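You operate a simulated robot arm through the tools that you are given. There is no shell and no other tool. Be economical: measure what you need, move in short steps, check, and stop when the job is done.

The job below is to be done with a simulated two-armed robot. You get a single attempt, and the scene is never put back.

Task
Put the orange plate from the steel shelf behind the hot cabinet in the left basin. Close the front right door. Fetch the jelly plate from the side leaf of the steam table and set it on the shelf of the end table. Take the pink sponge and leave it on the top of the square table. Fetch the sauce bottle and stand it on the top of the steel rack. Open the left cupboard door, take the tart from the top of the fridge and put it on the middle left shelf of the wide cupboard and shut the door again. Pull the water drawer open. Do these in any order. Set down upright: sauce bottle.
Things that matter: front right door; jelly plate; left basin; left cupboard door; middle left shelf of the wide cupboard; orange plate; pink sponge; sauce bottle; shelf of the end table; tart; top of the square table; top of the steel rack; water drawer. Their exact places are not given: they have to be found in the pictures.

Only the result counts: the job must be done as asked and must still hold three seconds after the hand-in. Knocking over, shifting, dropping, spilling or breaking anything else fails it.

Robot
Two 6-joint arms with two-finger parallel grippers on one trunk, on a base that drives. Base frame: it is fixed to the floor where the robot stands at the start and does not move with it; the origin is under the middle of the robot, x ahead of it, y to its left, z up; the surface under the hand at the start is at about z = 620. Units: mm, degrees, N and s.
The left shoulder is at the start at [-107, 177, 710], the right one opposite. With the tool pointing down near the work surface each hand reaches from about 100 to 720 mm from the robot's upright axis, wherever it stands, measured 20 degrees to its own side. Places, roughly: front right door [1300, -600, 1100]; jelly plate (15x15x5 cm) [1800, 1200, 800]; left basin [-1500, 1300, 800]; left cupboard door [-1300, -1400, 1000]; middle left shelf of the wide cupboard [-1600, -1400, 900]; orange plate (13x12x3 cm) [500, -200, 600]; pink sponge (7x9x4 cm) [1900, 1500, 800]; sauce bottle (8x8x29 cm) [2500, 1500, 900]; shelf of the end table [3300, -900, 400]; tart (7x7x2 cm) [200, 1300, 900]; top of the square table [2600, 1400, 700]; top of the steel rack [3500, 600, 1000]; water drawer [900, 0, 500]. Payload 1.57 kg a hand.
The tool frame of a hand sits at the grasp point between the pads (the TCP): z along the fingers, y along the line on which they close. The tips reach 30 mm beyond it. Largest opening 80 mm; finger width 17, thickness 12; the body of the gripper, 40 by 82 mm, starts 80 mm behind the TCP.
Orientation is told as [roll, pitch, yaw] about the base's x, y, z axes, in that order, counted from this pose: with the fingers straight down and closing along the base's y, the tool's x points along the base's -x, its y along +y and its z along -z.

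Tools
- The arms move only by the tool drive_tool. It takes "left_plan", "right_plan" or both (then of equal length, played together; a hand with none holds still); each is a list of rows, each an object of numbers (a shift or turn left out is 0, a gripper value left out holds the last): "x", "y", "z": the shift along the tool's x, y, z in mm; "rx", "ry", "rz": the turn, a rotation vector about the tool's x, y, z in degrees; "grip": the finger opening in mm, from 0 to 80. In form: [{"x": .., "y": .., "z": .., "rx": .., "ry": .., "rz": .., "grip": ..}, ...]. A call has 1 to 20 rows; each row is the pose to reach, as a shift and turn from the pose commanded when the call began, along the tool's axes at that moment. Rows are played at 5 a second. More than 50 mm and 8.6 degrees between two rows, or a gripper value outside its range, and nothing of the call is played. Where a pose cannot be reached the arm comes as near as it can. A force on the tool above 40 N (or 10 N above the force at the start of the call, whichever is more), or a blocked arm, ends the call early, and 0.2 s more pass. The fingers move at their own pace (about 72 mm/s each) and stop on an object; they squeeze with about 22 N. The grip force told is the motor's: it shows also when the fingers shut on nothing. Time passes only in rows, and 0.2 s behind the last, so rows that repeat a pose let the fingers close. The reply holds the time, the measured pose of the TCP, the force on the tool along the base axes, the opening and the grip force, in the units named above and with some noise, with the torque about the TCP (base axes, N m) and any sound that the robot's microphone picked up, and new pictures: "show" is both (left out), scene, wrist or none (wrist: the cameras of the hands that moved).
- Cameras (640 x 400 px; columns grow to the right, rows downward): "scene" is now at [33.8, 14, 1417.7]; the picture's right is [0.21, -0.98, 0.00], its down [-0.83, -0.18, -0.52] and it looks along [0.51, 0.11, -0.85] (base axes); focal length 277 px, centre (320, 200). "left" rides on the left gripper at [72, 7, -122] in its tool frame; the picture's right is [-0.09, 1.00, 0.00], its down [-0.84, -0.08, -0.54] and it looks along [-0.54, -0.05, 0.84] (tool axes); focal length 238 px, centre (320, 200). "right" rides on the right gripper at [72, -7, -122] in its tool frame; the picture's right is [0.09, 1.00, 0.00], its down [-0.84, 0.08, -0.54] and it looks along [-0.54, 0.05, 0.84] (tool axes); focal length 238 px, centre (320, 200).
- move_column(by): slides the trunk up (or, below 0, down) by that many mm; the arms and the scene camera ride with it, the base frame stays. It gives what a move gives, with no picture.
- steer(legs): drives the robot by 1 to 6 legs, each [ahead, left, turn to the left] in mm, mm and degrees, along the robot's own axes; the way and the turn of a leg run together, so that a leg with both is an arc; at most 1500 mm and 180 degrees a leg. The arms and the cameras ride along, it lands a little off, and it stops where it bumps. It gives what a move gives, and a new picture of the scene camera.
- aim_head(pan, tilt): turns the head with the scene camera to pan (to the left, within 143 degrees either way) and tilt (down, from -29 to 69), counted from straight ahead of the robot. It gives what a move gives, and a new picture of the scene camera.
- point_at(camera, pixels): there is no depth. For up to 12 entries [column, row, z] of the newest picture of that camera ("zoom" is the newest enlarged one), the place [x, y] in the base frame at which the ray of that pixel passes the height z, good to about 2 mm. No time passes.
- zoom(camera, box): a new picture of the part [left, top, right, bottom] of that camera's present view, enlarged. No time passes.
- job_done(): hands the job in; it is judged then, once.

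Keep the steps short. Do not move on a guess: measure, check each grasp and each placing, and mend mistakes. In all there are 138 turns and 260 pictures (those below and enlarged ones count). Leave the grippers open and the arms clear of the work at the hand-in unless told otherwise, and finish with a single line.

The tools are called after ">>>" as name(argument=value, ...) on one line, values as JSON. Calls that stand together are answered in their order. drive_tool: Moves the arms, as the interface text tells. Its arguments: {"type":"object","properties":{"left_plan":{"type":"array","items":{"type":"object","properties":{"x":{"type":"number"},"y":{"type":"number"},"z":{"type":"number"},"rx":{"type":"number"},"ry":{"type":"number"},"rz":{"type":"number"},"grip":{"type":"number"}}}},"right_plan":{"type":"array","items":{"type":"object","properties":{"x":{"type":"number"},"y":{"type":"number"},"z":{"type":"number"},"rx":{"type":"number"},"ry":{"type":"number"},"rz":{"type":"number"},"grip":{"type":"number"}}}},"show":{"type":"string","enum":["both","scene","wrist","none"]}},"required":[]} The other tools are called the same way: move_column (by) slides the trunk up or down; steer (legs) drives the base; aim_head (pan, tilt) turns the head that bears the scene camera; point_at (camera, pixels) gives the place at which the rays of pixels pass given heights; zoom (camera, box) takes an enlarged picture of a part of a camera's view; job_done () hands the job in.

At the start:

```text
time: 0.0
left_position: [390.3, 221.7, 845.1]
left_orientation: [0.0, -0.1, 0.0]
left_force: [-0.8, -0.1, -0.1]
left_wrist_torque: [-0.04, 0.0, -0.01]
left_width: 80.0
left_grasp_force: 0.1
right_position: [404.0, -87.8, 850.7]
right_orientation: [0.1, 0.1, 0.0]
right_force: [0.0, -0.5, 0.4]
right_wrist_torque: [-0.05, -0.03, 0.01]
right_width: 80.2
right_grasp_force: 0.1
trunk travel left (down, up): [-150.0, 178.0]
robot x, y, heading: [-2.0, -0.7, 0.3]
head pan, tilt: [12.3, 58.5]
```

scene: 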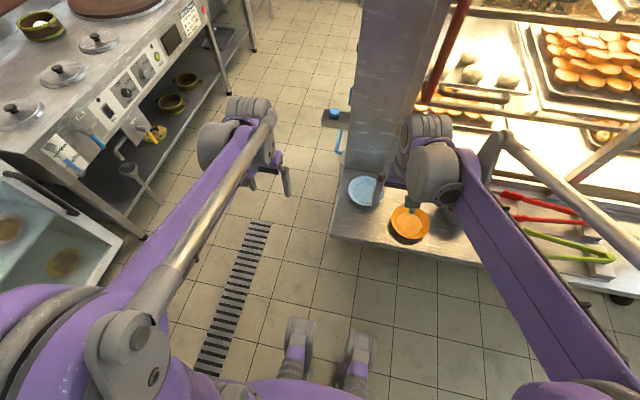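
right: 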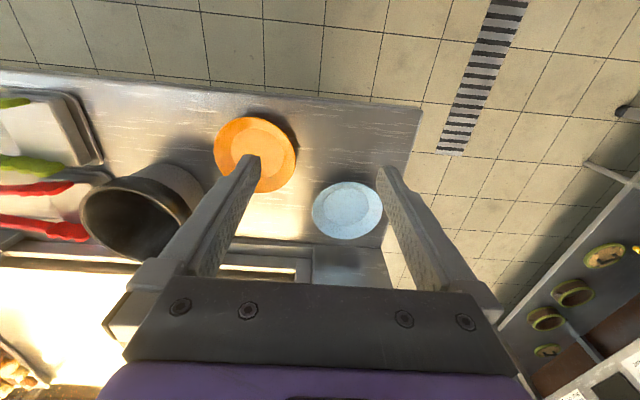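
left: 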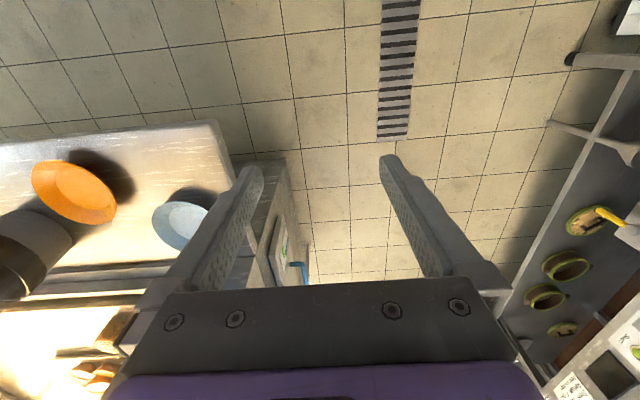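

I see the orange plate on the steel shelf ahead right at about (409,223). First I look around to build a map: head left, right and behind.

>>> aim_head(pan=0, tilt=20)

>>> aim_head(pan=60, tilt=25)

>>> aim_head(pan=135, tilt=25)

>>> aim_head(pan=-135, tilt=25)

>>> aim_head(pan=-50, tilt=25)

```text
time: 1.1
left_position: [390.5, 221.9, 845.6]
left_orientation: [0.0, 0.0, 0.0]
left_force: [0.0, 0.2, 0.2]
left_wrist_torque: [-0.01, 0.01, -0.02]
left_width: 79.8
left_grasp_force: 0.1
right_position: [404.3, -86.7, 851.9]
right_orientation: [0.0, 0.0, 0.1]
right_force: [0.1, -0.4, 0.8]
right_wrist_torque: [-0.02, 0.01, 0.01]
right_width: 79.7
right_grasp_force: 0.0
trunk travel left (down, up): [-150.0, 178.0]
robot x, y, heading: [-1.5, 1.6, 0.1]
head pan, tilt: [0.0, 20.0]
```

scene: 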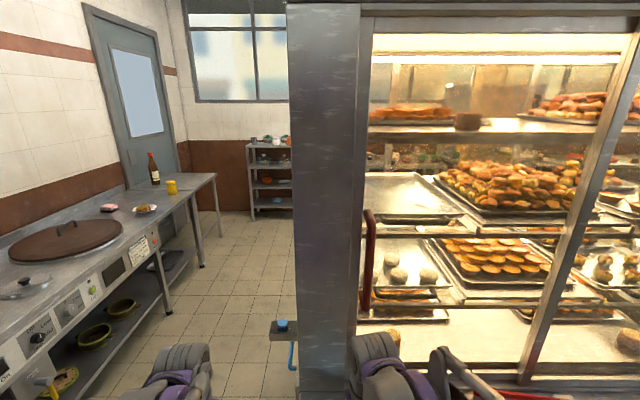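

```text
time: 2.4
left_position: [390.2, 222.6, 844.9]
left_orientation: [0.0, -0.1, 0.1]
left_force: [0.6, 1.1, 0.2]
left_wrist_torque: [0.0, 0.01, 0.0]
left_width: 80.0
left_grasp_force: 0.1
right_position: [405.2, -87.6, 851.4]
right_orientation: [0.0, 0.0, 0.0]
right_force: [-0.3, -0.3, -0.1]
right_wrist_torque: [0.04, 0.01, 0.0]
right_width: 80.3
right_grasp_force: 0.0
trunk travel left (down, up): [-150.0, 178.0]
robot x, y, heading: [3.8, 0.6, 0.1]
head pan, tilt: [60.0, 25.0]
```

scene: 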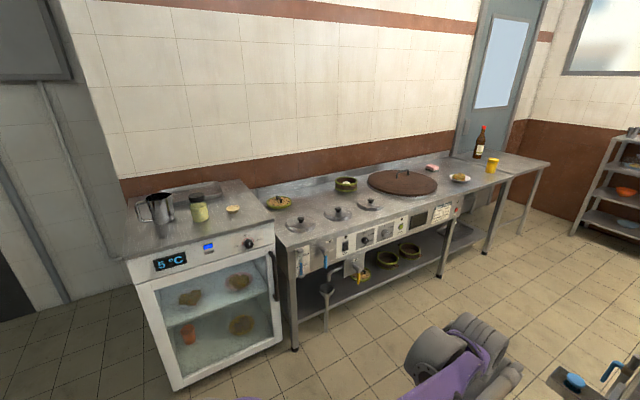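

```text
time: 3.8
left_position: [390.4, 222.2, 844.6]
left_orientation: [0.0, 0.1, 0.0]
left_force: [-0.3, 1.0, -0.1]
left_wrist_torque: [-0.03, -0.01, 0.0]
left_width: 79.9
left_grasp_force: 0.0
right_position: [405.4, -87.4, 852.1]
right_orientation: [0.0, 0.0, 0.0]
right_force: [0.5, 0.2, 0.5]
right_wrist_torque: [0.01, 0.01, -0.02]
right_width: 79.9
right_grasp_force: 0.1
trunk travel left (down, up): [-150.0, 178.0]
robot x, y, heading: [-3.0, -3.0, 0.2]
head pan, tilt: [135.0, 25.0]
```

scene: 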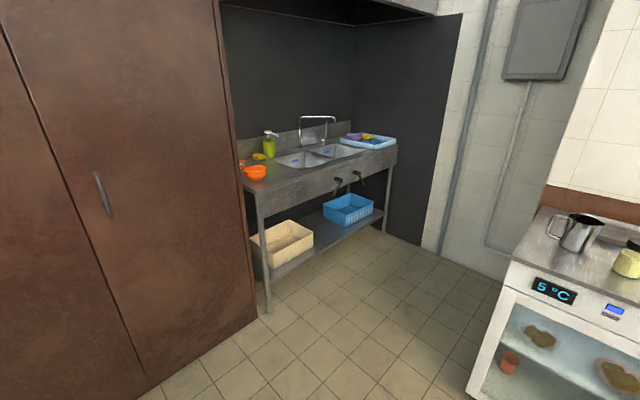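

```text
time: 7.6
left_position: [390.1, 221.9, 845.5]
left_orientation: [0.1, 0.0, 0.0]
left_force: [0.5, 0.3, -0.3]
left_wrist_torque: [-0.03, 0.03, -0.04]
left_width: 80.1
left_grasp_force: 0.1
right_position: [405.1, -86.0, 852.3]
right_orientation: [0.0, 0.0, 0.0]
right_force: [-0.8, 0.2, -0.1]
right_wrist_torque: [-0.03, 0.01, -0.04]
right_width: 80.2
right_grasp_force: 0.0
trunk travel left (down, up): [-150.0, 178.0]
robot x, y, heading: [2.0, 4.6, -0.2]
head pan, tilt: [-135.0, 25.0]
```

scene: 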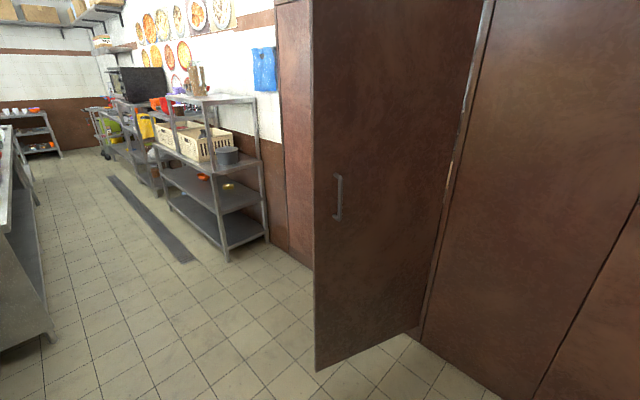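

```text
time: 9.2
left_position: [390.0, 221.9, 845.2]
left_orientation: [0.0, 0.0, 0.0]
left_force: [1.2, 1.2, -0.2]
left_wrist_torque: [0.02, 0.0, -0.02]
left_width: 80.0
left_grasp_force: 0.0
right_position: [404.0, -88.3, 851.3]
right_orientation: [0.0, 0.0, 0.0]
right_force: [-0.3, 0.6, -0.5]
right_wrist_torque: [0.0, -0.02, 0.01]
right_width: 80.2
right_grasp_force: 0.0
trunk travel left (down, up): [-150.0, 178.0]
robot x, y, heading: [-0.8, -0.8, -0.0]
head pan, tilt: [-50.0, 25.0]
```

scene: 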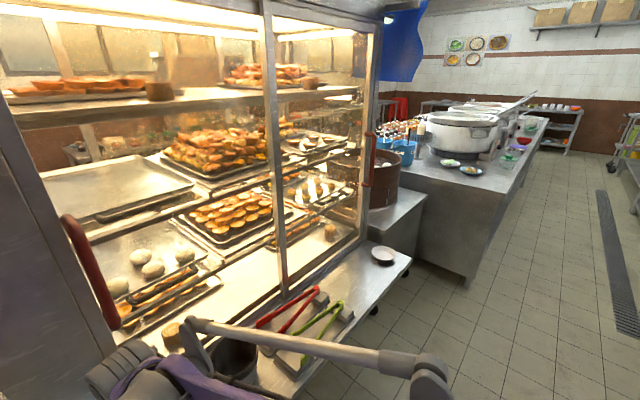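

Now look down at the shelf with the orange plate and zoom on the left face of the pillar where the blue knob is.

>>> aim_head(pan=0, tilt=55)

>>> zoom(camera="scene", box=[200, 60, 480, 260])

>>> zoom(camera="left", box=[0, 100, 320, 300])

```text
time: 10.3
left_position: [389.1, 222.1, 845.5]
left_orientation: [0.1, 0.1, -0.1]
left_force: [-0.3, 0.5, -0.3]
left_wrist_torque: [0.02, 0.01, 0.01]
left_width: 80.2
left_grasp_force: 0.0
right_position: [405.8, -86.4, 852.2]
right_orientation: [0.0, 0.0, -0.1]
right_force: [0.5, -0.1, -0.9]
right_wrist_torque: [0.0, -0.01, -0.01]
right_width: 79.9
right_grasp_force: 0.0
trunk travel left (down, up): [-150.0, 178.0]
robot x, y, heading: [0.3, -1.2, 0.3]
head pan, tilt: [0.0, 55.0]
```

scene: 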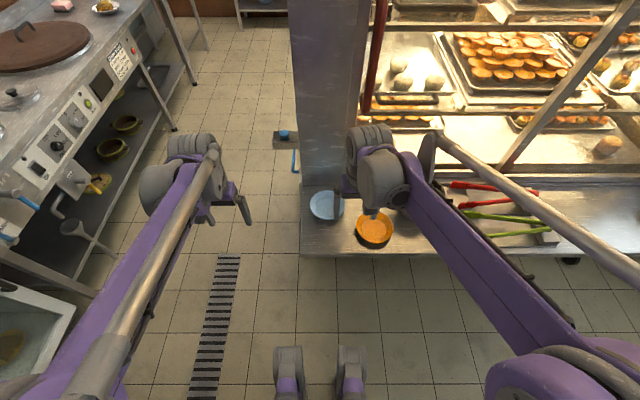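

```text
2.00 times, centred on (340, 160) of scene
```

zoom: 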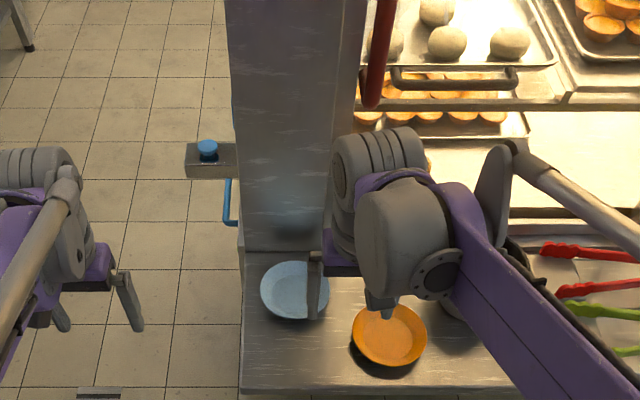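

```text
2.00 times, centred on (160, 200) of left
```

zoom: 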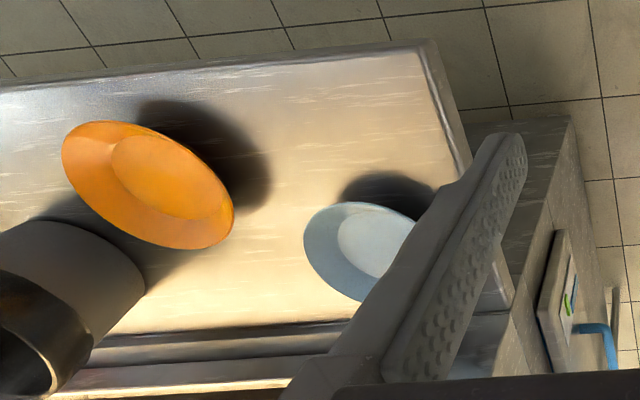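

The drawer is in the left face of the cabinet base with a blue handle. Now measure the orange plate from the right and the scene camera.

>>> point_at(camera="right", pixels=[[213, 150, 640], [297, 155, 640], [250, 116, 640], [262, 192, 640], [250, 116, 600], [262, 192, 600], [418, 107, 620], [418, 107, 580], [312, 208, 640], [383, 208, 640]])

>>> point_at(camera="scene", pixels=[[355, 226, 640], [393, 226, 640], [374, 210, 640], [374, 243, 640], [374, 210, 600], [374, 243, 600], [300, 255, 620], [300, 255, 580], [308, 205, 640], [344, 205, 640]])

```text
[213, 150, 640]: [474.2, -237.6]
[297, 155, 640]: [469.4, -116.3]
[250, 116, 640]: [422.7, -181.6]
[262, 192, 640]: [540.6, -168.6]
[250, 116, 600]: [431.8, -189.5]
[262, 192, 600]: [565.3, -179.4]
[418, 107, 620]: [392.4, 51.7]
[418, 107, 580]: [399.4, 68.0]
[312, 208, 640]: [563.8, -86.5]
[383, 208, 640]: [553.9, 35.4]
```

```text
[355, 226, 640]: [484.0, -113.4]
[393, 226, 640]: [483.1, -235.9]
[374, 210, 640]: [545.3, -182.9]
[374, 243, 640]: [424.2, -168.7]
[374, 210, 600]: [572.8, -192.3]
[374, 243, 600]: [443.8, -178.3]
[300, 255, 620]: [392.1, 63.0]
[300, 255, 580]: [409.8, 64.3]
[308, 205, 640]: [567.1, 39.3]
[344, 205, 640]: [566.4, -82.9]
```

Plate: centre about (483,-175), rim z≈637, shelf ≈607. I'll grip its left rim (y≈-115) with the right hand tilted 30°: go to a pre-grasp pose.

>>> drive_tool(right_plan=[{"x": -20, "z": 20, "rx": 6, "grip": 28}, {"x": -40, "y": 1, "z": 60, "rx": 12}, {"x": -60, "y": 2, "z": 100, "rx": 18}, {"x": -78, "y": 4, "z": 135, "rx": 24}, {"x": -78, "y": 4, "z": 160, "rx": 30}, {"x": -78, "y": 4, "z": 160, "rx": 30}])

>>> zoom(camera="right", box=[160, 80, 480, 280])

```text
time: 11.7
left_position: [389.8, 222.5, 844.2]
left_orientation: [0.1, -0.1, -0.1]
left_force: [-0.2, 0.0, -0.2]
left_wrist_torque: [-0.02, -0.02, -0.01]
left_width: 80.1
left_grasp_force: 0.0
right_position: [480.2, -84.9, 689.2]
right_orientation: [-30.1, -0.1, 0.0]
right_force: [0.9, -0.3, 1.3]
right_wrist_torque: [0.01, -0.01, 0.01]
right_width: 28.2
right_grasp_force: 0.1
trunk travel left (down, up): [-150.0, 178.0]
robot x, y, heading: [-3.7, -0.3, -0.0]
head pan, tilt: [0.0, 55.0]
```

scene: 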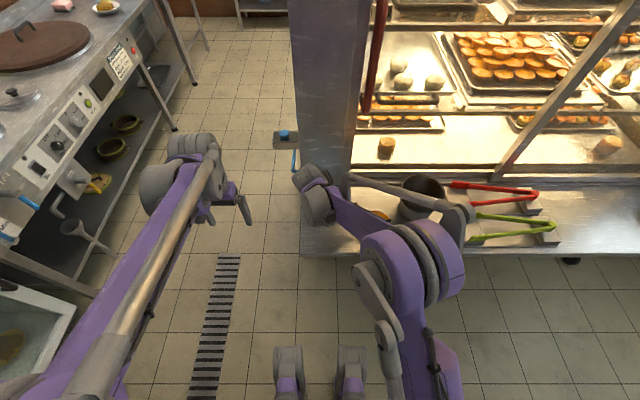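
right: 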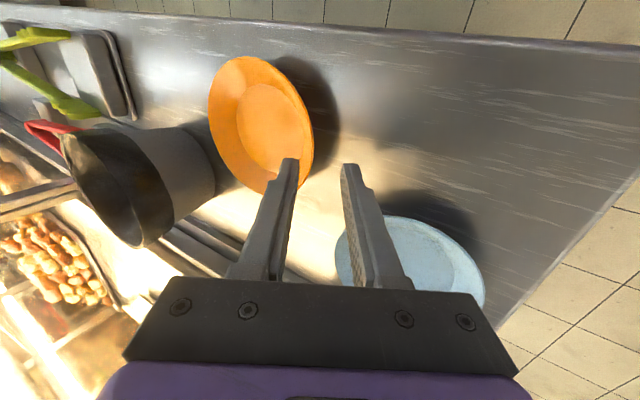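

```text
2.00 times, centred on (320, 180) of right
```

zoom: 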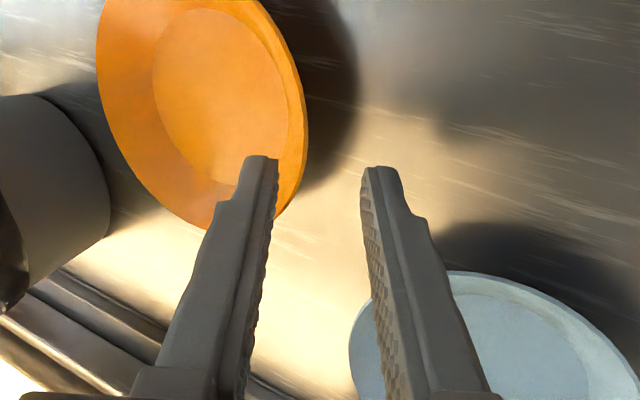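

Check the rim place again from this closer view.

>>> point_at(camera="right", pixels=[[314, 150, 637], [314, 140, 637], [245, 56, 637], [209, 100, 637], [262, 192, 637], [314, 150, 625]])

```text
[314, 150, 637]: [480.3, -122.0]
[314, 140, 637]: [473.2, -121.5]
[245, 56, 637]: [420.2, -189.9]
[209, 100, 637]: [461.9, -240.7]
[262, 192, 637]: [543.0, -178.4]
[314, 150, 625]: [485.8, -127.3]
```

>>> drive_tool(right_plan=[{"x": -2, "y": -3, "z": 16, "grip": 26}, {"x": -2, "y": -3, "z": 32}, {"x": -2, "y": -3, "z": 42}, {"x": -2, "y": -3, "z": 48}, {"x": -2, "y": -3, "z": 48, "grip": 26}], show="wrist")

>>> zoom(camera="right", box=[200, 60, 440, 210])

```text
time: 12.6
left_position: [388.6, 222.6, 845.2]
left_orientation: [0.0, -0.1, 0.1]
left_force: [0.2, 0.5, -0.4]
left_wrist_torque: [0.01, -0.01, -0.02]
left_width: 79.7
left_grasp_force: 0.1
right_position: [486.3, -104.4, 656.4]
right_orientation: [-30.0, -0.1, 0.3]
right_force: [-4.3, 7.0, 23.0]
right_wrist_torque: [0.32, 0.17, -0.01]
right_width: 22.5
right_grasp_force: 0.0
trunk travel left (down, up): [-150.0, 178.0]
robot x, y, heading: [-1.1, 2.1, 0.1]
head pan, tilt: [0.0, 55.0]
stopped in row 4 (right hand): the force on the tool passed its limit at 46 N (the readings are from after the stop); the commanded pose is now the measured one
```

right: 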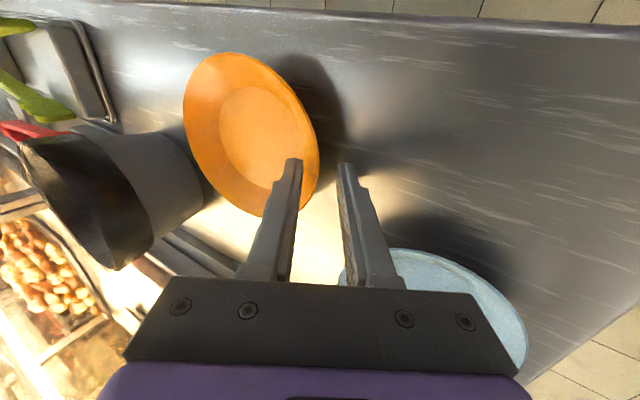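

```text
2.67 times, centred on (320, 135) of right
```

zoom: 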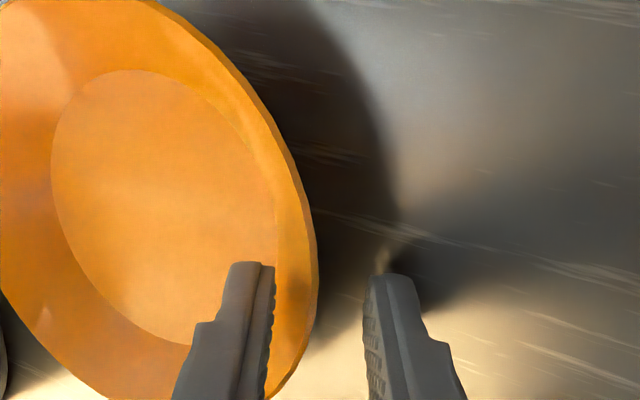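

Contact at TCP z 656 (shelf probably at ~620). Fingers straddle the rim; lift 2 mm and close here.

>>> drive_tool(right_plan=[{"z": -2, "grip": 26}, {"z": -2, "grip": 0}, {"z": -2, "grip": 0}, {"z": -2, "grip": 0}], show="wrist")

>>> zoom(camera="right", box=[200, 60, 440, 210])

```text
time: 13.6
left_position: [389.6, 222.9, 844.9]
left_orientation: [-0.1, 0.0, 0.0]
left_force: [-0.6, 0.1, -0.2]
left_wrist_torque: [-0.02, 0.0, -0.03]
left_width: 79.9
left_grasp_force: 0.1
right_position: [486.0, -104.8, 657.8]
right_orientation: [-29.9, -0.1, 0.3]
right_force: [1.6, -3.6, 8.3]
right_wrist_torque: [-0.48, -0.14, -0.01]
right_width: 9.3
right_grasp_force: 21.3
trunk travel left (down, up): [-150.0, 178.0]
robot x, y, heading: [-0.9, -0.5, 0.3]
head pan, tilt: [0.0, 55.0]
```

right: 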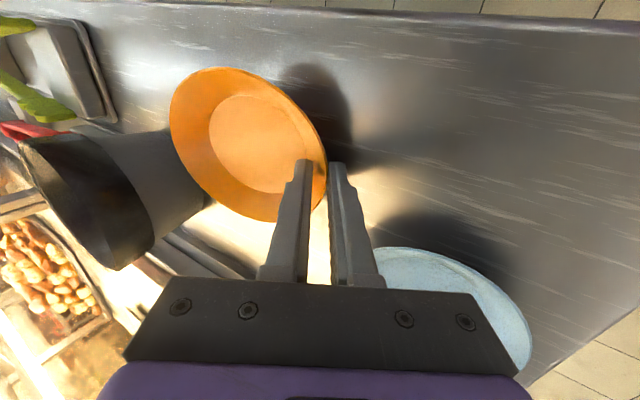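

```text
2.67 times, centred on (320, 135) of right
```

zoom: 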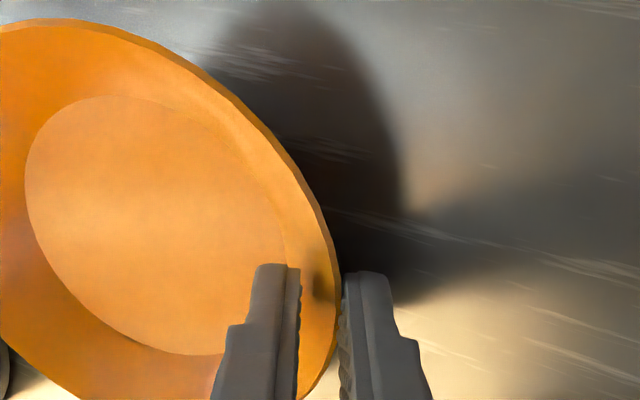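

Gripped (9 mm). Lift straight up 60 mm, slowly.

>>> drive_tool(right_plan=[{"y": -5, "z": -8.7}, {"y": -15, "z": -26}, {"y": -25, "z": -43}, {"y": -40, "z": -69}, {"y": -40, "z": -69}], show="both")

```text
time: 14.8
left_position: [390.6, 222.5, 845.5]
left_orientation: [0.0, 0.0, 0.0]
left_force: [0.2, 0.0, 0.2]
left_wrist_torque: [0.01, -0.02, 0.02]
left_width: 79.9
left_grasp_force: 0.1
right_position: [486.7, -102.7, 738.0]
right_orientation: [-30.0, -0.2, 0.3]
right_force: [-0.1, -0.2, -0.1]
right_wrist_torque: [0.02, 0.01, 0.0]
right_width: 3.1
right_grasp_force: 21.9
trunk travel left (down, up): [-150.0, 178.0]
robot x, y, heading: [-3.9, 1.9, -0.0]
head pan, tilt: [0.0, 55.0]
```

scene: 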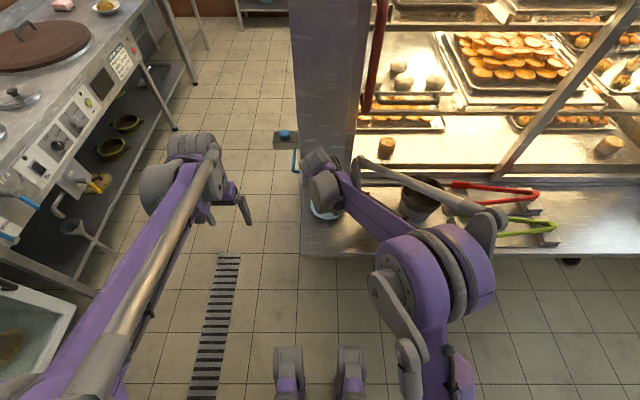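
right: 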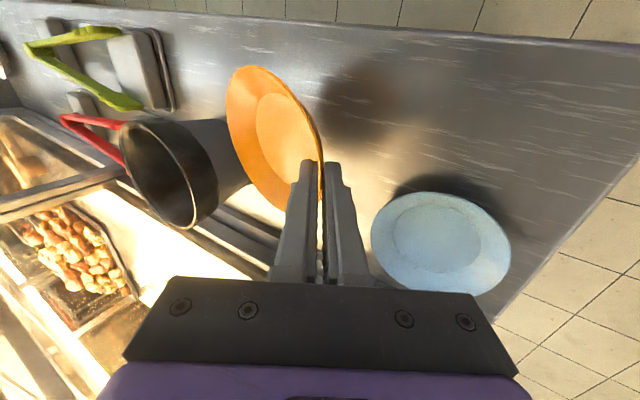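

>>> zoom(camera="right", box=[200, 40, 440, 190])

```text
2.67 times, centred on (320, 115) of right
```

zoom: 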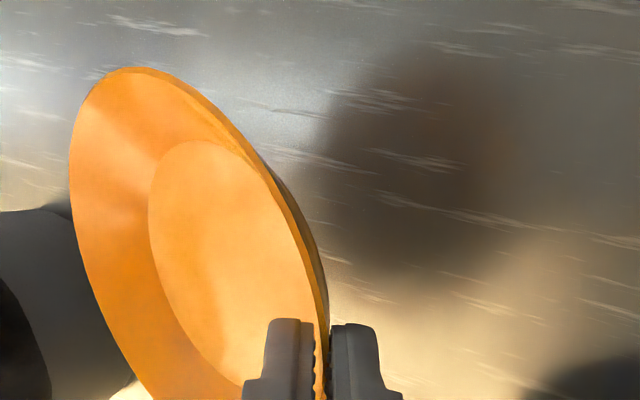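

Plate is held. Retract the arm toward the robot and up, and look toward the sink.

>>> drive_tool(right_plan=[{"x": 30, "y": -20, "z": -34}, {"x": 70, "y": -30, "z": -52}, {"x": 110, "y": -40, "z": -69}, {"x": 150, "y": -50, "z": -86}, {"x": 180, "y": -50, "z": -86}, {"x": 180, "y": -50, "z": -86}], show="wrist")

>>> aim_head(pan=140, tilt=30)

>>> zoom(camera="scene", box=[200, 50, 500, 300])

```text
time: 16.2
left_position: [390.7, 224.0, 843.9]
left_orientation: [0.0, 0.0, 0.0]
left_force: [-0.1, 0.9, -0.1]
left_wrist_torque: [-0.01, -0.01, 0.04]
left_width: 79.9
left_grasp_force: 0.1
right_position: [304.6, -105.6, 835.4]
right_orientation: [-30.0, -0.1, 0.3]
right_force: [-0.2, -0.3, -0.6]
right_wrist_torque: [0.0, -0.05, -0.02]
right_width: 3.3
right_grasp_force: 22.2
trunk travel left (down, up): [-150.0, 178.0]
robot x, y, heading: [-2.0, 2.3, -0.0]
head pan, tilt: [0.0, 55.0]
```

right: 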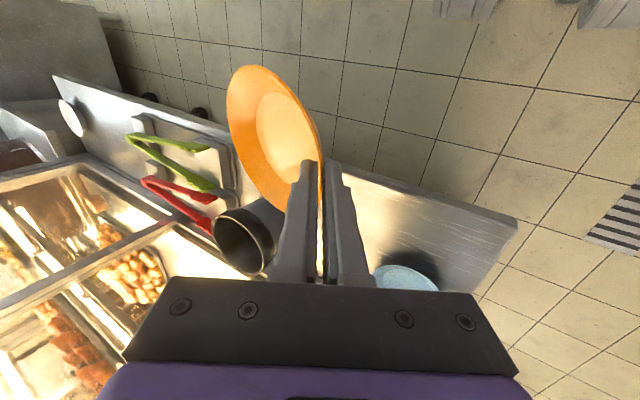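

```text
time: 18.5
left_position: [389.6, 223.2, 845.0]
left_orientation: [0.1, -0.1, 0.1]
left_force: [0.9, 0.3, -0.4]
left_wrist_torque: [-0.02, 0.02, 0.01]
left_width: 80.3
left_grasp_force: 0.2
right_position: [305.2, -105.7, 836.7]
right_orientation: [-30.0, 0.0, 0.3]
right_force: [0.5, 0.9, -1.1]
right_wrist_torque: [0.03, 0.01, 0.05]
right_width: 2.9
right_grasp_force: 21.8
trunk travel left (down, up): [-150.0, 178.0]
robot x, y, heading: [2.5, -1.4, -0.0]
head pan, tilt: [140.0, 30.0]
```

scene: 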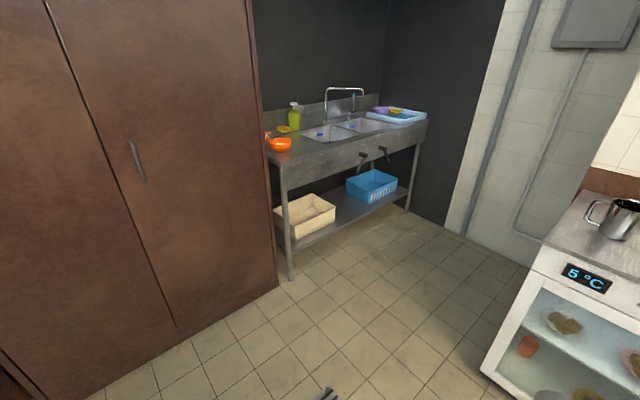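

```text
1.60 times, centred on (350, 175) of scene
```

zoom: 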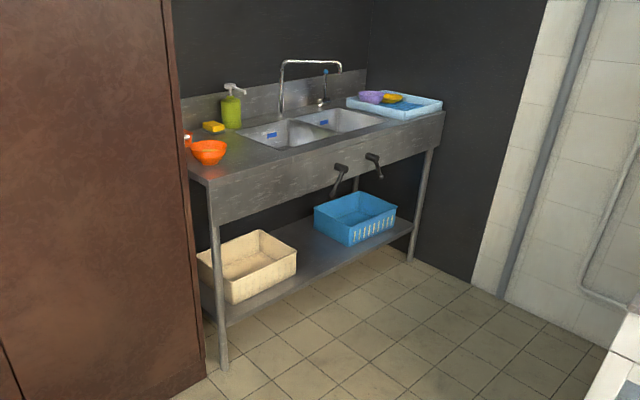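

>>> point_at(camera="scene", pixels=[[291, 279, 0], [407, 210, 0], [268, 162, 880], [427, 120, 880], [268, 162, 850], [427, 120, 850], [278, 288, 0], [302, 134, 850], [328, 142, 850], [357, 131, 850], [332, 124, 850]])

>>> point_at(camera="scene", pixels=[[178, 331, 0], [0, 380, 0], [480, 370, 0], [590, 180, 870], [465, 236, 0], [320, 395, 0]])

```text
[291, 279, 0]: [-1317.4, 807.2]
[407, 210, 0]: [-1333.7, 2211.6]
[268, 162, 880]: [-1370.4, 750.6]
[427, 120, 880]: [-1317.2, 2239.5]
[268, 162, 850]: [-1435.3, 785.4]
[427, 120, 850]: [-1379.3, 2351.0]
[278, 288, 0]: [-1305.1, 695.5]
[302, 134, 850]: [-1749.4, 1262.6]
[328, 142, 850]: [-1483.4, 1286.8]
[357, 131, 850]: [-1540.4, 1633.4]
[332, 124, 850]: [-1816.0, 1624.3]
```

```text
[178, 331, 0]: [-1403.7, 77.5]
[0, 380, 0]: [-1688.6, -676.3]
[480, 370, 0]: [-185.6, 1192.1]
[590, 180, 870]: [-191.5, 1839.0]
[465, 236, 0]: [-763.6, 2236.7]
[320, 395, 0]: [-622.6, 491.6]
```

Sink front ≈ x -1310, left basin around (-1550,1400), top z≈900. Drive: back off, turn left 90°, go along, turn to face the sink.

>>> steer(legs=[[-740, 100, 0], [0, 0, 90], [1100, 0, 0], [0, 0, 90]])

>>> move_column(by=150)

>>> aim_head(pan=0, tilt=42)

```text
time: 35.3
left_position: [-1076.2, 997.8, 845.5]
left_orientation: [0.0, 0.0, 176.8]
left_force: [-0.4, 0.1, 0.1]
left_wrist_torque: [0.04, 0.01, -0.04]
left_width: 79.9
left_grasp_force: 0.0
right_position: [-972.6, 1321.4, 835.0]
right_orientation: [-30.0, 0.0, 177.1]
right_force: [0.0, 0.9, 0.1]
right_wrist_torque: [-0.06, 0.02, 0.04]
right_width: 3.0
right_grasp_force: 21.6
trunk travel left (down, up): [-150.0, 178.0]
robot x, y, heading: [-673.0, 1197.7, 176.7]
head pan, tilt: [140.0, 30.0]
```

scene: 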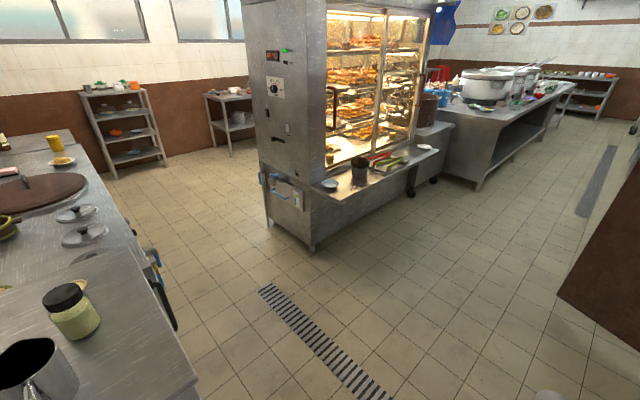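

```text
time: 37.1
left_position: [-1075.1, 998.1, 995.0]
left_orientation: [0.0, 0.0, 176.7]
left_force: [-0.5, -0.1, -1.0]
left_wrist_torque: [-0.03, 0.0, -0.01]
left_width: 80.1
left_grasp_force: 0.1
right_position: [-972.3, 1322.7, 984.9]
right_orientation: [-30.0, 0.0, 177.1]
right_force: [0.6, -0.4, -0.4]
right_wrist_torque: [-0.02, 0.01, 0.03]
right_width: 3.0
right_grasp_force: 22.0
trunk travel left (down, up): [-300.0, 28.0]
robot x, y, heading: [-673.5, 1197.2, 176.7]
head pan, tilt: [140.0, 30.0]
```

```text
time: 39.3
left_position: [-1076.2, 998.3, 995.4]
left_orientation: [0.1, -0.1, 176.8]
left_force: [1.1, 1.0, 0.2]
left_wrist_torque: [-0.01, 0.02, 0.0]
left_width: 80.0
left_grasp_force: 0.0
right_position: [-972.1, 1321.5, 985.1]
right_orientation: [-30.0, -0.2, 177.1]
right_force: [-0.4, -0.7, -0.4]
right_wrist_torque: [-0.02, 0.0, -0.01]
right_width: 3.0
right_grasp_force: 21.8
trunk travel left (down, up): [-300.0, 28.0]
robot x, y, heading: [-671.8, 1194.9, 177.1]
head pan, tilt: [0.0, 42.0]
```

scene: 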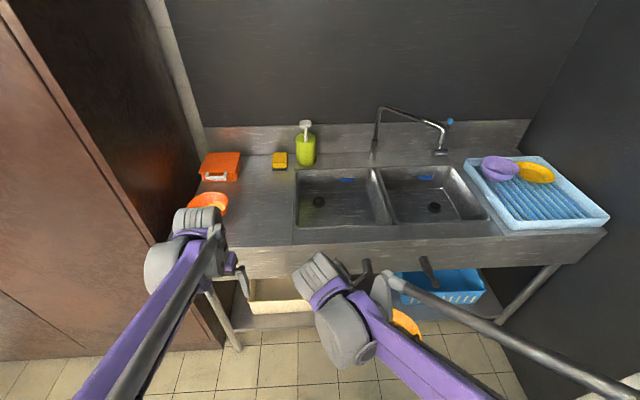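

The left basin spans (297,168)-(390,226). Measure it.

>>> point_at(camera="scene", pixels=[[297, 170, 880], [378, 168, 880], [392, 223, 880], [297, 226, 880], [297, 226, 900], [150, 275, 880], [600, 232, 880], [440, 140, 1000], [320, 202, 720], [320, 202, 740]])

>>> zoom(camera="scene", box=[200, 90, 520, 290])

```text
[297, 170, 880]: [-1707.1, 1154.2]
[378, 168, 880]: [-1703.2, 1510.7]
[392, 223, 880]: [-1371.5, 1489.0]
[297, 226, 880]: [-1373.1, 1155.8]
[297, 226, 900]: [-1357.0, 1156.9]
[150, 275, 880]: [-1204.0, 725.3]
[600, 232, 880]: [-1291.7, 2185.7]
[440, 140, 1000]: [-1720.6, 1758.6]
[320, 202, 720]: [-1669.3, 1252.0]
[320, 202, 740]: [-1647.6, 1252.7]
```

```text
2.00 times, centred on (360, 190) of scene
```

zoom: 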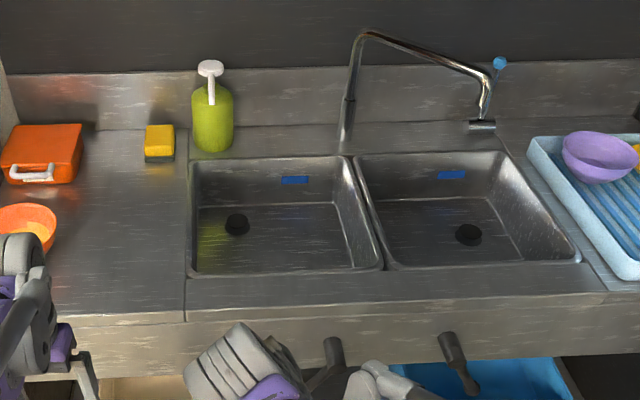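

Basin ≈ x -1700..-1370, y 1157..1500, rim z≈880. Raise both hands, then drive 250 mm ahead.

>>> drive_tool(left_plan=[{"z": -40}, {"z": -80}, {"z": -110}, {"z": -110}], right_plan=[{"y": -15, "z": -26}, {"y": -30, "z": -52}, {"y": -40, "z": -69}, {"y": -40, "z": -69}], show="none")

>>> steer(legs=[[250, 0, 3]])

```text
time: 40.3
left_position: [-1078.6, 999.3, 1106.5]
left_orientation: [0.0, 0.0, 176.8]
left_force: [0.1, 0.4, -0.2]
left_wrist_torque: [-0.01, 0.02, -0.03]
left_width: 80.1
left_grasp_force: 0.1
right_position: [-971.3, 1321.3, 1064.3]
right_orientation: [-30.0, -0.1, 177.1]
right_force: [-0.9, 0.1, -0.3]
right_wrist_torque: [0.01, -0.01, 0.01]
right_width: 2.8
right_grasp_force: 22.0
trunk travel left (down, up): [-300.0, 28.0]
robot x, y, heading: [-673.7, 1201.1, 176.8]
head pan, tilt: [0.0, 42.0]
```

```text
time: 42.1
left_position: [-1316.5, 986.9, 1105.7]
left_orientation: [0.0, -0.1, 179.8]
left_force: [-1.0, -0.1, -0.6]
left_wrist_torque: [-0.03, -0.02, -0.02]
left_width: 79.9
left_grasp_force: 0.0
right_position: [-1226.2, 1312.9, 1064.6]
right_orientation: [-30.0, -0.1, -179.9]
right_force: [-0.1, 0.7, -0.9]
right_wrist_torque: [0.01, -0.05, 0.04]
right_width: 3.1
right_grasp_force: 22.1
trunk travel left (down, up): [-300.0, 28.0]
robot x, y, heading: [-921.1, 1207.3, 179.9]
head pan, tilt: [0.0, 42.0]
```

scene: 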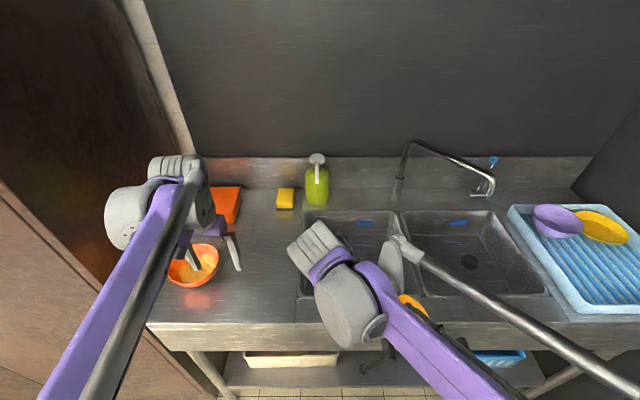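

Move the right hand forward over the basin at this height.

>>> drive_tool(right_plan=[{"x": -45}, {"x": -90}, {"x": -135}, {"x": -180}, {"x": -225, "y": -5, "z": 3}, {"x": -270, "y": -12, "z": 7}, {"x": -310, "y": -19, "z": 11}, {"x": -310, "y": -19, "z": 11}])

```text
time: 43.9
left_position: [-1315.9, 985.9, 1105.7]
left_orientation: [0.0, -0.1, 179.8]
left_force: [0.2, -0.1, -0.3]
left_wrist_torque: [-0.01, 0.0, -0.01]
left_width: 79.9
left_grasp_force: 0.0
right_position: [-1535.4, 1332.8, 1065.9]
right_orientation: [-30.0, -0.2, -179.8]
right_force: [0.4, 0.0, 0.3]
right_wrist_torque: [-0.06, 0.01, 0.01]
right_width: 3.0
right_grasp_force: 22.3
trunk travel left (down, up): [-300.0, 28.0]
robot x, y, heading: [-919.4, 1206.0, 180.0]
head pan, tilt: [0.0, 42.0]
```

scene: 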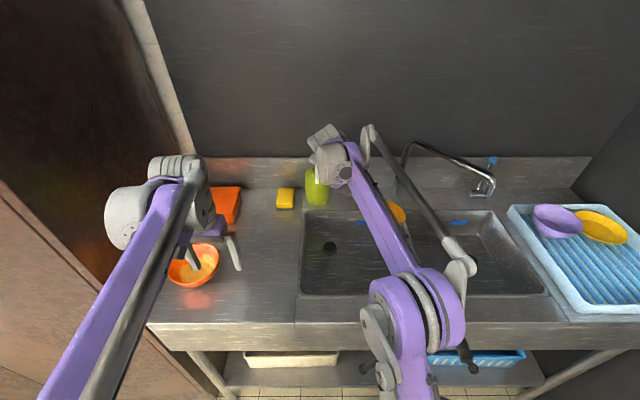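
right: 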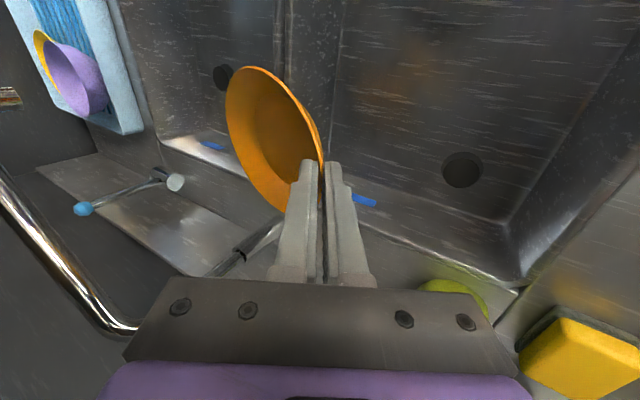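

>>> point_at(camera="scene", pixels=[[303, 211, 880], [300, 296, 880], [398, 213, 880], [300, 296, 860], [330, 248, 720], [395, 195, 900]])

>>> point_at(camera="right", pixels=[[515, 285, 880], [515, 285, 860], [345, 20, 870], [280, 20, 870], [463, 170, 720], [463, 170, 740], [463, 170, 700]])

```text
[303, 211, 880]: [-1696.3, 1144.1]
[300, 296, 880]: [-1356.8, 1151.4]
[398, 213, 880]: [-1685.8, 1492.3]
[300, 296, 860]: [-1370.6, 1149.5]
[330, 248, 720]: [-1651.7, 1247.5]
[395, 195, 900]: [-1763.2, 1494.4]
```

```text
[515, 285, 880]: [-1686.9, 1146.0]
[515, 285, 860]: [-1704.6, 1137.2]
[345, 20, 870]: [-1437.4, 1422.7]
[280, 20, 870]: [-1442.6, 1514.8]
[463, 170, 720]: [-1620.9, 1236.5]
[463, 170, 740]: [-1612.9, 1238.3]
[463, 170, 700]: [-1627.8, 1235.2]
```

Basin floor ≈ z 755. Shift 28 mm left and descend until contact.

>>> drive_tool(right_plan=[{"y": 24, "z": -14}, {"y": 44, "z": 21}, {"y": 64, "z": 55}, {"y": 84, "z": 90}, {"y": 104, "z": 125}, {"y": 124, "z": 160}, {"y": 134, "z": 177}, {"y": 139, "z": 186}, {"y": 144, "z": 194}, {"y": 149, "z": 203}, {"y": 154, "z": 212}])

```text
time: 46.3
left_position: [-1315.0, 984.1, 1106.0]
left_orientation: [-0.1, -0.1, 179.7]
left_force: [-0.3, -0.5, -0.9]
left_wrist_torque: [-0.01, 0.02, -0.03]
left_width: 80.0
left_grasp_force: 0.1
right_position: [-1535.7, 1305.9, 807.9]
right_orientation: [-30.0, -0.2, -179.8]
right_force: [0.1, -8.2, 19.8]
right_wrist_torque: [0.53, 0.17, 0.09]
right_width: 10.0
right_grasp_force: 21.8
trunk travel left (down, up): [-300.0, 28.0]
robot x, y, heading: [-923.7, 1206.6, 179.6]
head pan, tilt: [0.0, 42.0]
```

scene: 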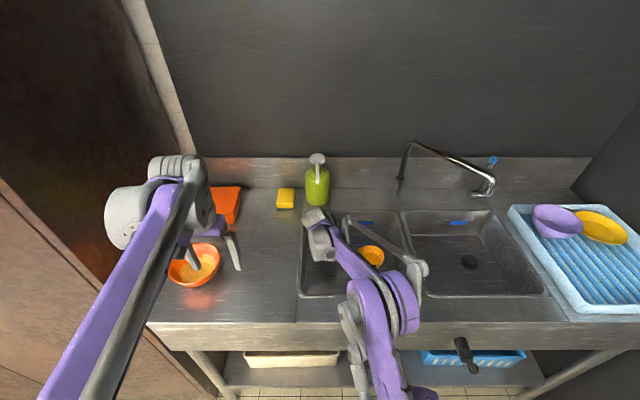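
right: 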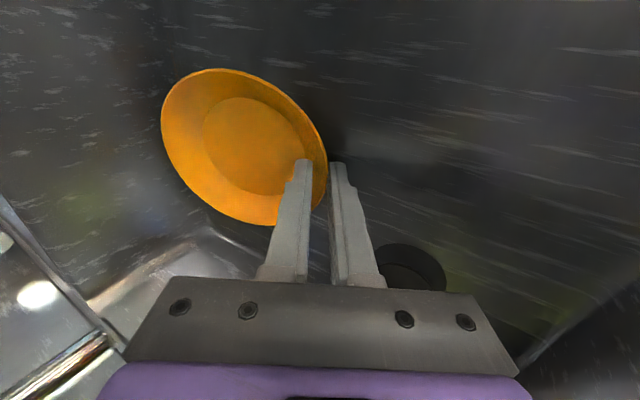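

Plate lies flat on the basin floor (20 N up). Open and withdraw along the tool axis.

>>> drive_tool(right_plan=[{"z": -2, "grip": 10}, {"z": -2, "grip": 24}, {"z": -2, "grip": 24}, {"z": -25}, {"z": -60}, {"z": -100}, {"z": -145}, {"z": -190}, {"y": -25, "z": -233}, {"y": -25, "z": -233}])

```text
time: 48.5
left_position: [-1315.3, 986.1, 1105.7]
left_orientation: [0.1, 0.1, 179.9]
left_force: [0.6, 0.6, 0.2]
left_wrist_torque: [-0.02, 0.02, 0.02]
left_width: 80.1
left_grasp_force: 0.0
right_position: [-1534.9, 1212.6, 1020.0]
right_orientation: [-29.9, 0.0, -179.9]
right_force: [0.3, 0.3, -0.3]
right_wrist_torque: [-0.03, -0.01, 0.02]
right_width: 24.0
right_grasp_force: 0.1
trunk travel left (down, up): [-300.0, 28.0]
robot x, y, heading: [-926.3, 1205.4, 179.7]
head pan, tilt: [0.0, 42.0]
```

scene: 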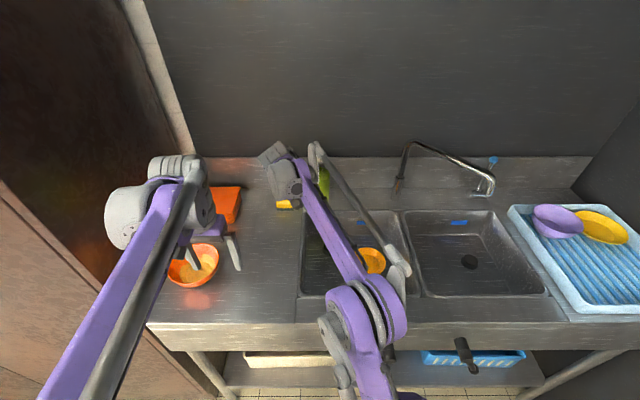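
right: 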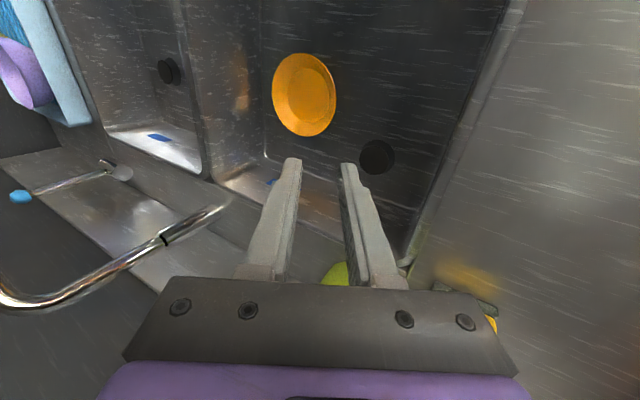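

Plate is in the left basin. Retract the right hand, level it, and back away; then look at the fridge top.

>>> drive_tool(right_plan=[{"x": 40, "y": -20, "z": -35}, {"x": 80, "y": -20, "z": -35, "rx": -6}, {"x": 120, "y": -20, "z": -35, "rx": -12}, {"x": 160, "y": -20, "z": -35, "rx": -18}, {"x": 200, "y": -20, "z": -35, "rx": -24}, {"x": 230, "y": -20, "z": -35, "rx": -30}, {"x": 230, "y": -20, "z": -35, "rx": -30, "grip": 80}, {"x": 230, "y": -20, "z": -35, "rx": -30}], show="none")

>>> steer(legs=[[-300, 0, 0], [-300, 400, 0], [0, 0, -90]])

>>> aim_head(pan=-45, tilt=35)

```text
refused: row 1 steps farther than a row can; nothing moved
```

```text
time: 58.0
left_position: [-554.2, 1193.3, 1105.0]
left_orientation: [-0.1, 0.0, 91.1]
left_force: [0.3, -0.4, 0.4]
left_wrist_torque: [0.05, 0.0, 0.01]
left_width: 80.3
left_grasp_force: 0.1
right_position: [-333.3, 1416.6, 1021.3]
right_orientation: [-29.9, -0.1, 91.4]
right_force: [-0.3, -0.9, -0.9]
right_wrist_torque: [0.0, 0.02, 0.01]
right_width: 24.2
right_grasp_force: 0.0
trunk travel left (down, up): [-300.0, 28.0]
robot x, y, heading: [-329.1, 808.2, 91.1]
head pan, tilt: [0.0, 42.0]
```

scene: 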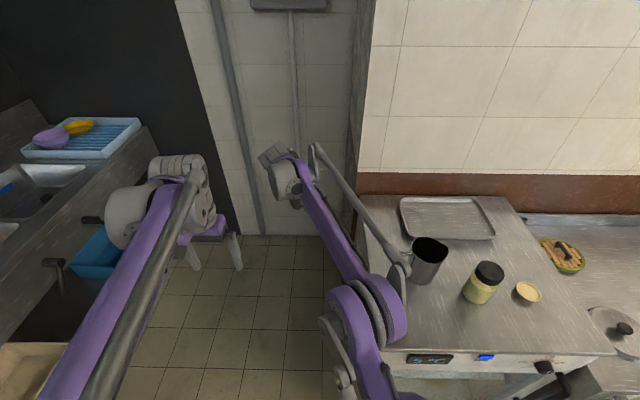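

```text
time: 59.1
left_position: [-555.7, 1194.2, 1105.4]
left_orientation: [-0.1, 0.0, 91.1]
left_force: [-0.6, -0.3, -1.1]
left_wrist_torque: [0.01, 0.0, -0.02]
left_width: 79.9
left_grasp_force: 0.1
right_position: [-333.4, 1416.5, 1020.6]
right_orientation: [-29.9, -0.1, 91.4]
right_force: [-0.8, -0.5, 0.8]
right_wrist_torque: [-0.03, 0.0, -0.01]
right_width: 23.9
right_grasp_force: 0.0
trunk travel left (down, up): [-300.0, 28.0]
robot x, y, heading: [-325.2, 807.5, 91.1]
head pan, tilt: [-45.0, 35.0]
```

scene: 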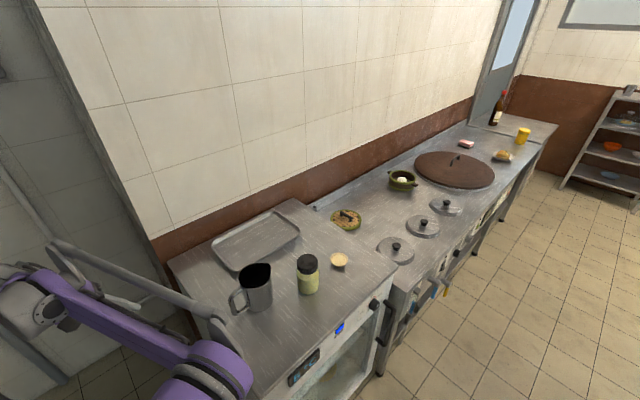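

The tart is at (340,260). Measure it and the fridge edges.

>>> point_at(camera="scene", pixels=[[331, 260, 880], [348, 262, 880], [340, 253, 900], [340, 268, 880], [260, 390, 880], [413, 262, 880], [168, 264, 880], [308, 292, 880], [250, 310, 880]])

>>> zoom(camera="scene", box=[200, 200, 440, 350])

```text
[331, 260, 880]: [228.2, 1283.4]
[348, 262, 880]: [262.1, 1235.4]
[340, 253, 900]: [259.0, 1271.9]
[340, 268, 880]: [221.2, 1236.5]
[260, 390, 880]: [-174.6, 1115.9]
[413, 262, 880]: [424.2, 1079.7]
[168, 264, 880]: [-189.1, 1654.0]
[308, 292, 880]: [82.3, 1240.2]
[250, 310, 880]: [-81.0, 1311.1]
```

```text
2.67 times, centred on (320, 275) of scene
```

zoom: 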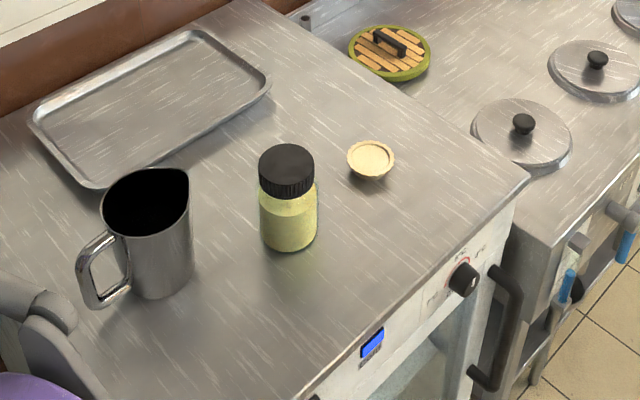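

Tart at about (242,1260). Before grasping, peek at the cupboard to decide which hand holds the tart.

>>> aim_head(pan=143, tilt=20)

```text
time: 61.9
left_position: [-554.8, 1192.8, 1105.5]
left_orientation: [0.0, 0.0, 91.1]
left_force: [0.2, -0.3, 0.6]
left_wrist_torque: [-0.03, -0.01, -0.01]
left_width: 80.3
left_grasp_force: 0.1
right_position: [-332.5, 1416.5, 1021.2]
right_orientation: [-30.1, -0.2, 91.4]
right_force: [0.3, 0.3, -0.2]
right_wrist_torque: [0.0, -0.01, -0.01]
right_width: 24.1
right_grasp_force: 0.1
trunk travel left (down, up): [-300.0, 28.0]
robot x, y, heading: [-330.0, 804.3, 91.2]
head pan, tilt: [143.0, 20.0]
```

scene: 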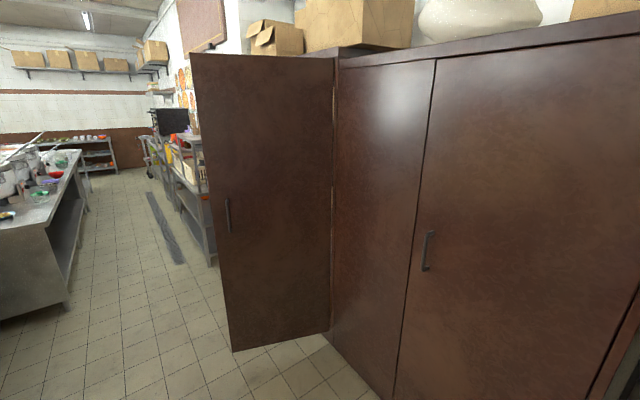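

An already-open cupboard door stands between; the left door must lie beyond. Take the tart with the right hand. First retract and level the right hand.

>>> drive_tool(right_plan=[{"x": 30, "y": -10, "z": -17}, {"x": 70, "y": -20, "z": -35, "rx": -6}, {"x": 110, "y": -30, "z": -52, "rx": -12}, {"x": 150, "y": -35, "z": -61, "rx": -18}, {"x": 190, "y": -40, "z": -69, "rx": -24}, {"x": 230, "y": -40, "z": -69, "rx": -30, "grip": 80}, {"x": 250, "y": -40, "z": -69, "rx": -30}], show="none")

```text
time: 63.5
left_position: [-554.7, 1191.9, 1105.9]
left_orientation: [0.0, 0.0, 91.1]
left_force: [0.0, -0.3, 0.2]
left_wrist_torque: [0.01, 0.03, 0.0]
left_width: 79.7
left_grasp_force: 0.0
right_position: [-327.4, 1167.0, 1100.3]
right_orientation: [0.1, -0.2, 91.3]
right_force: [0.6, -0.5, 0.1]
right_wrist_torque: [-0.05, 0.01, -0.04]
right_width: 80.0
right_grasp_force: 0.1
trunk travel left (down, up): [-300.0, 28.0]
robot x, y, heading: [-328.8, 805.5, 91.2]
head pan, tilt: [143.0, 20.0]
```

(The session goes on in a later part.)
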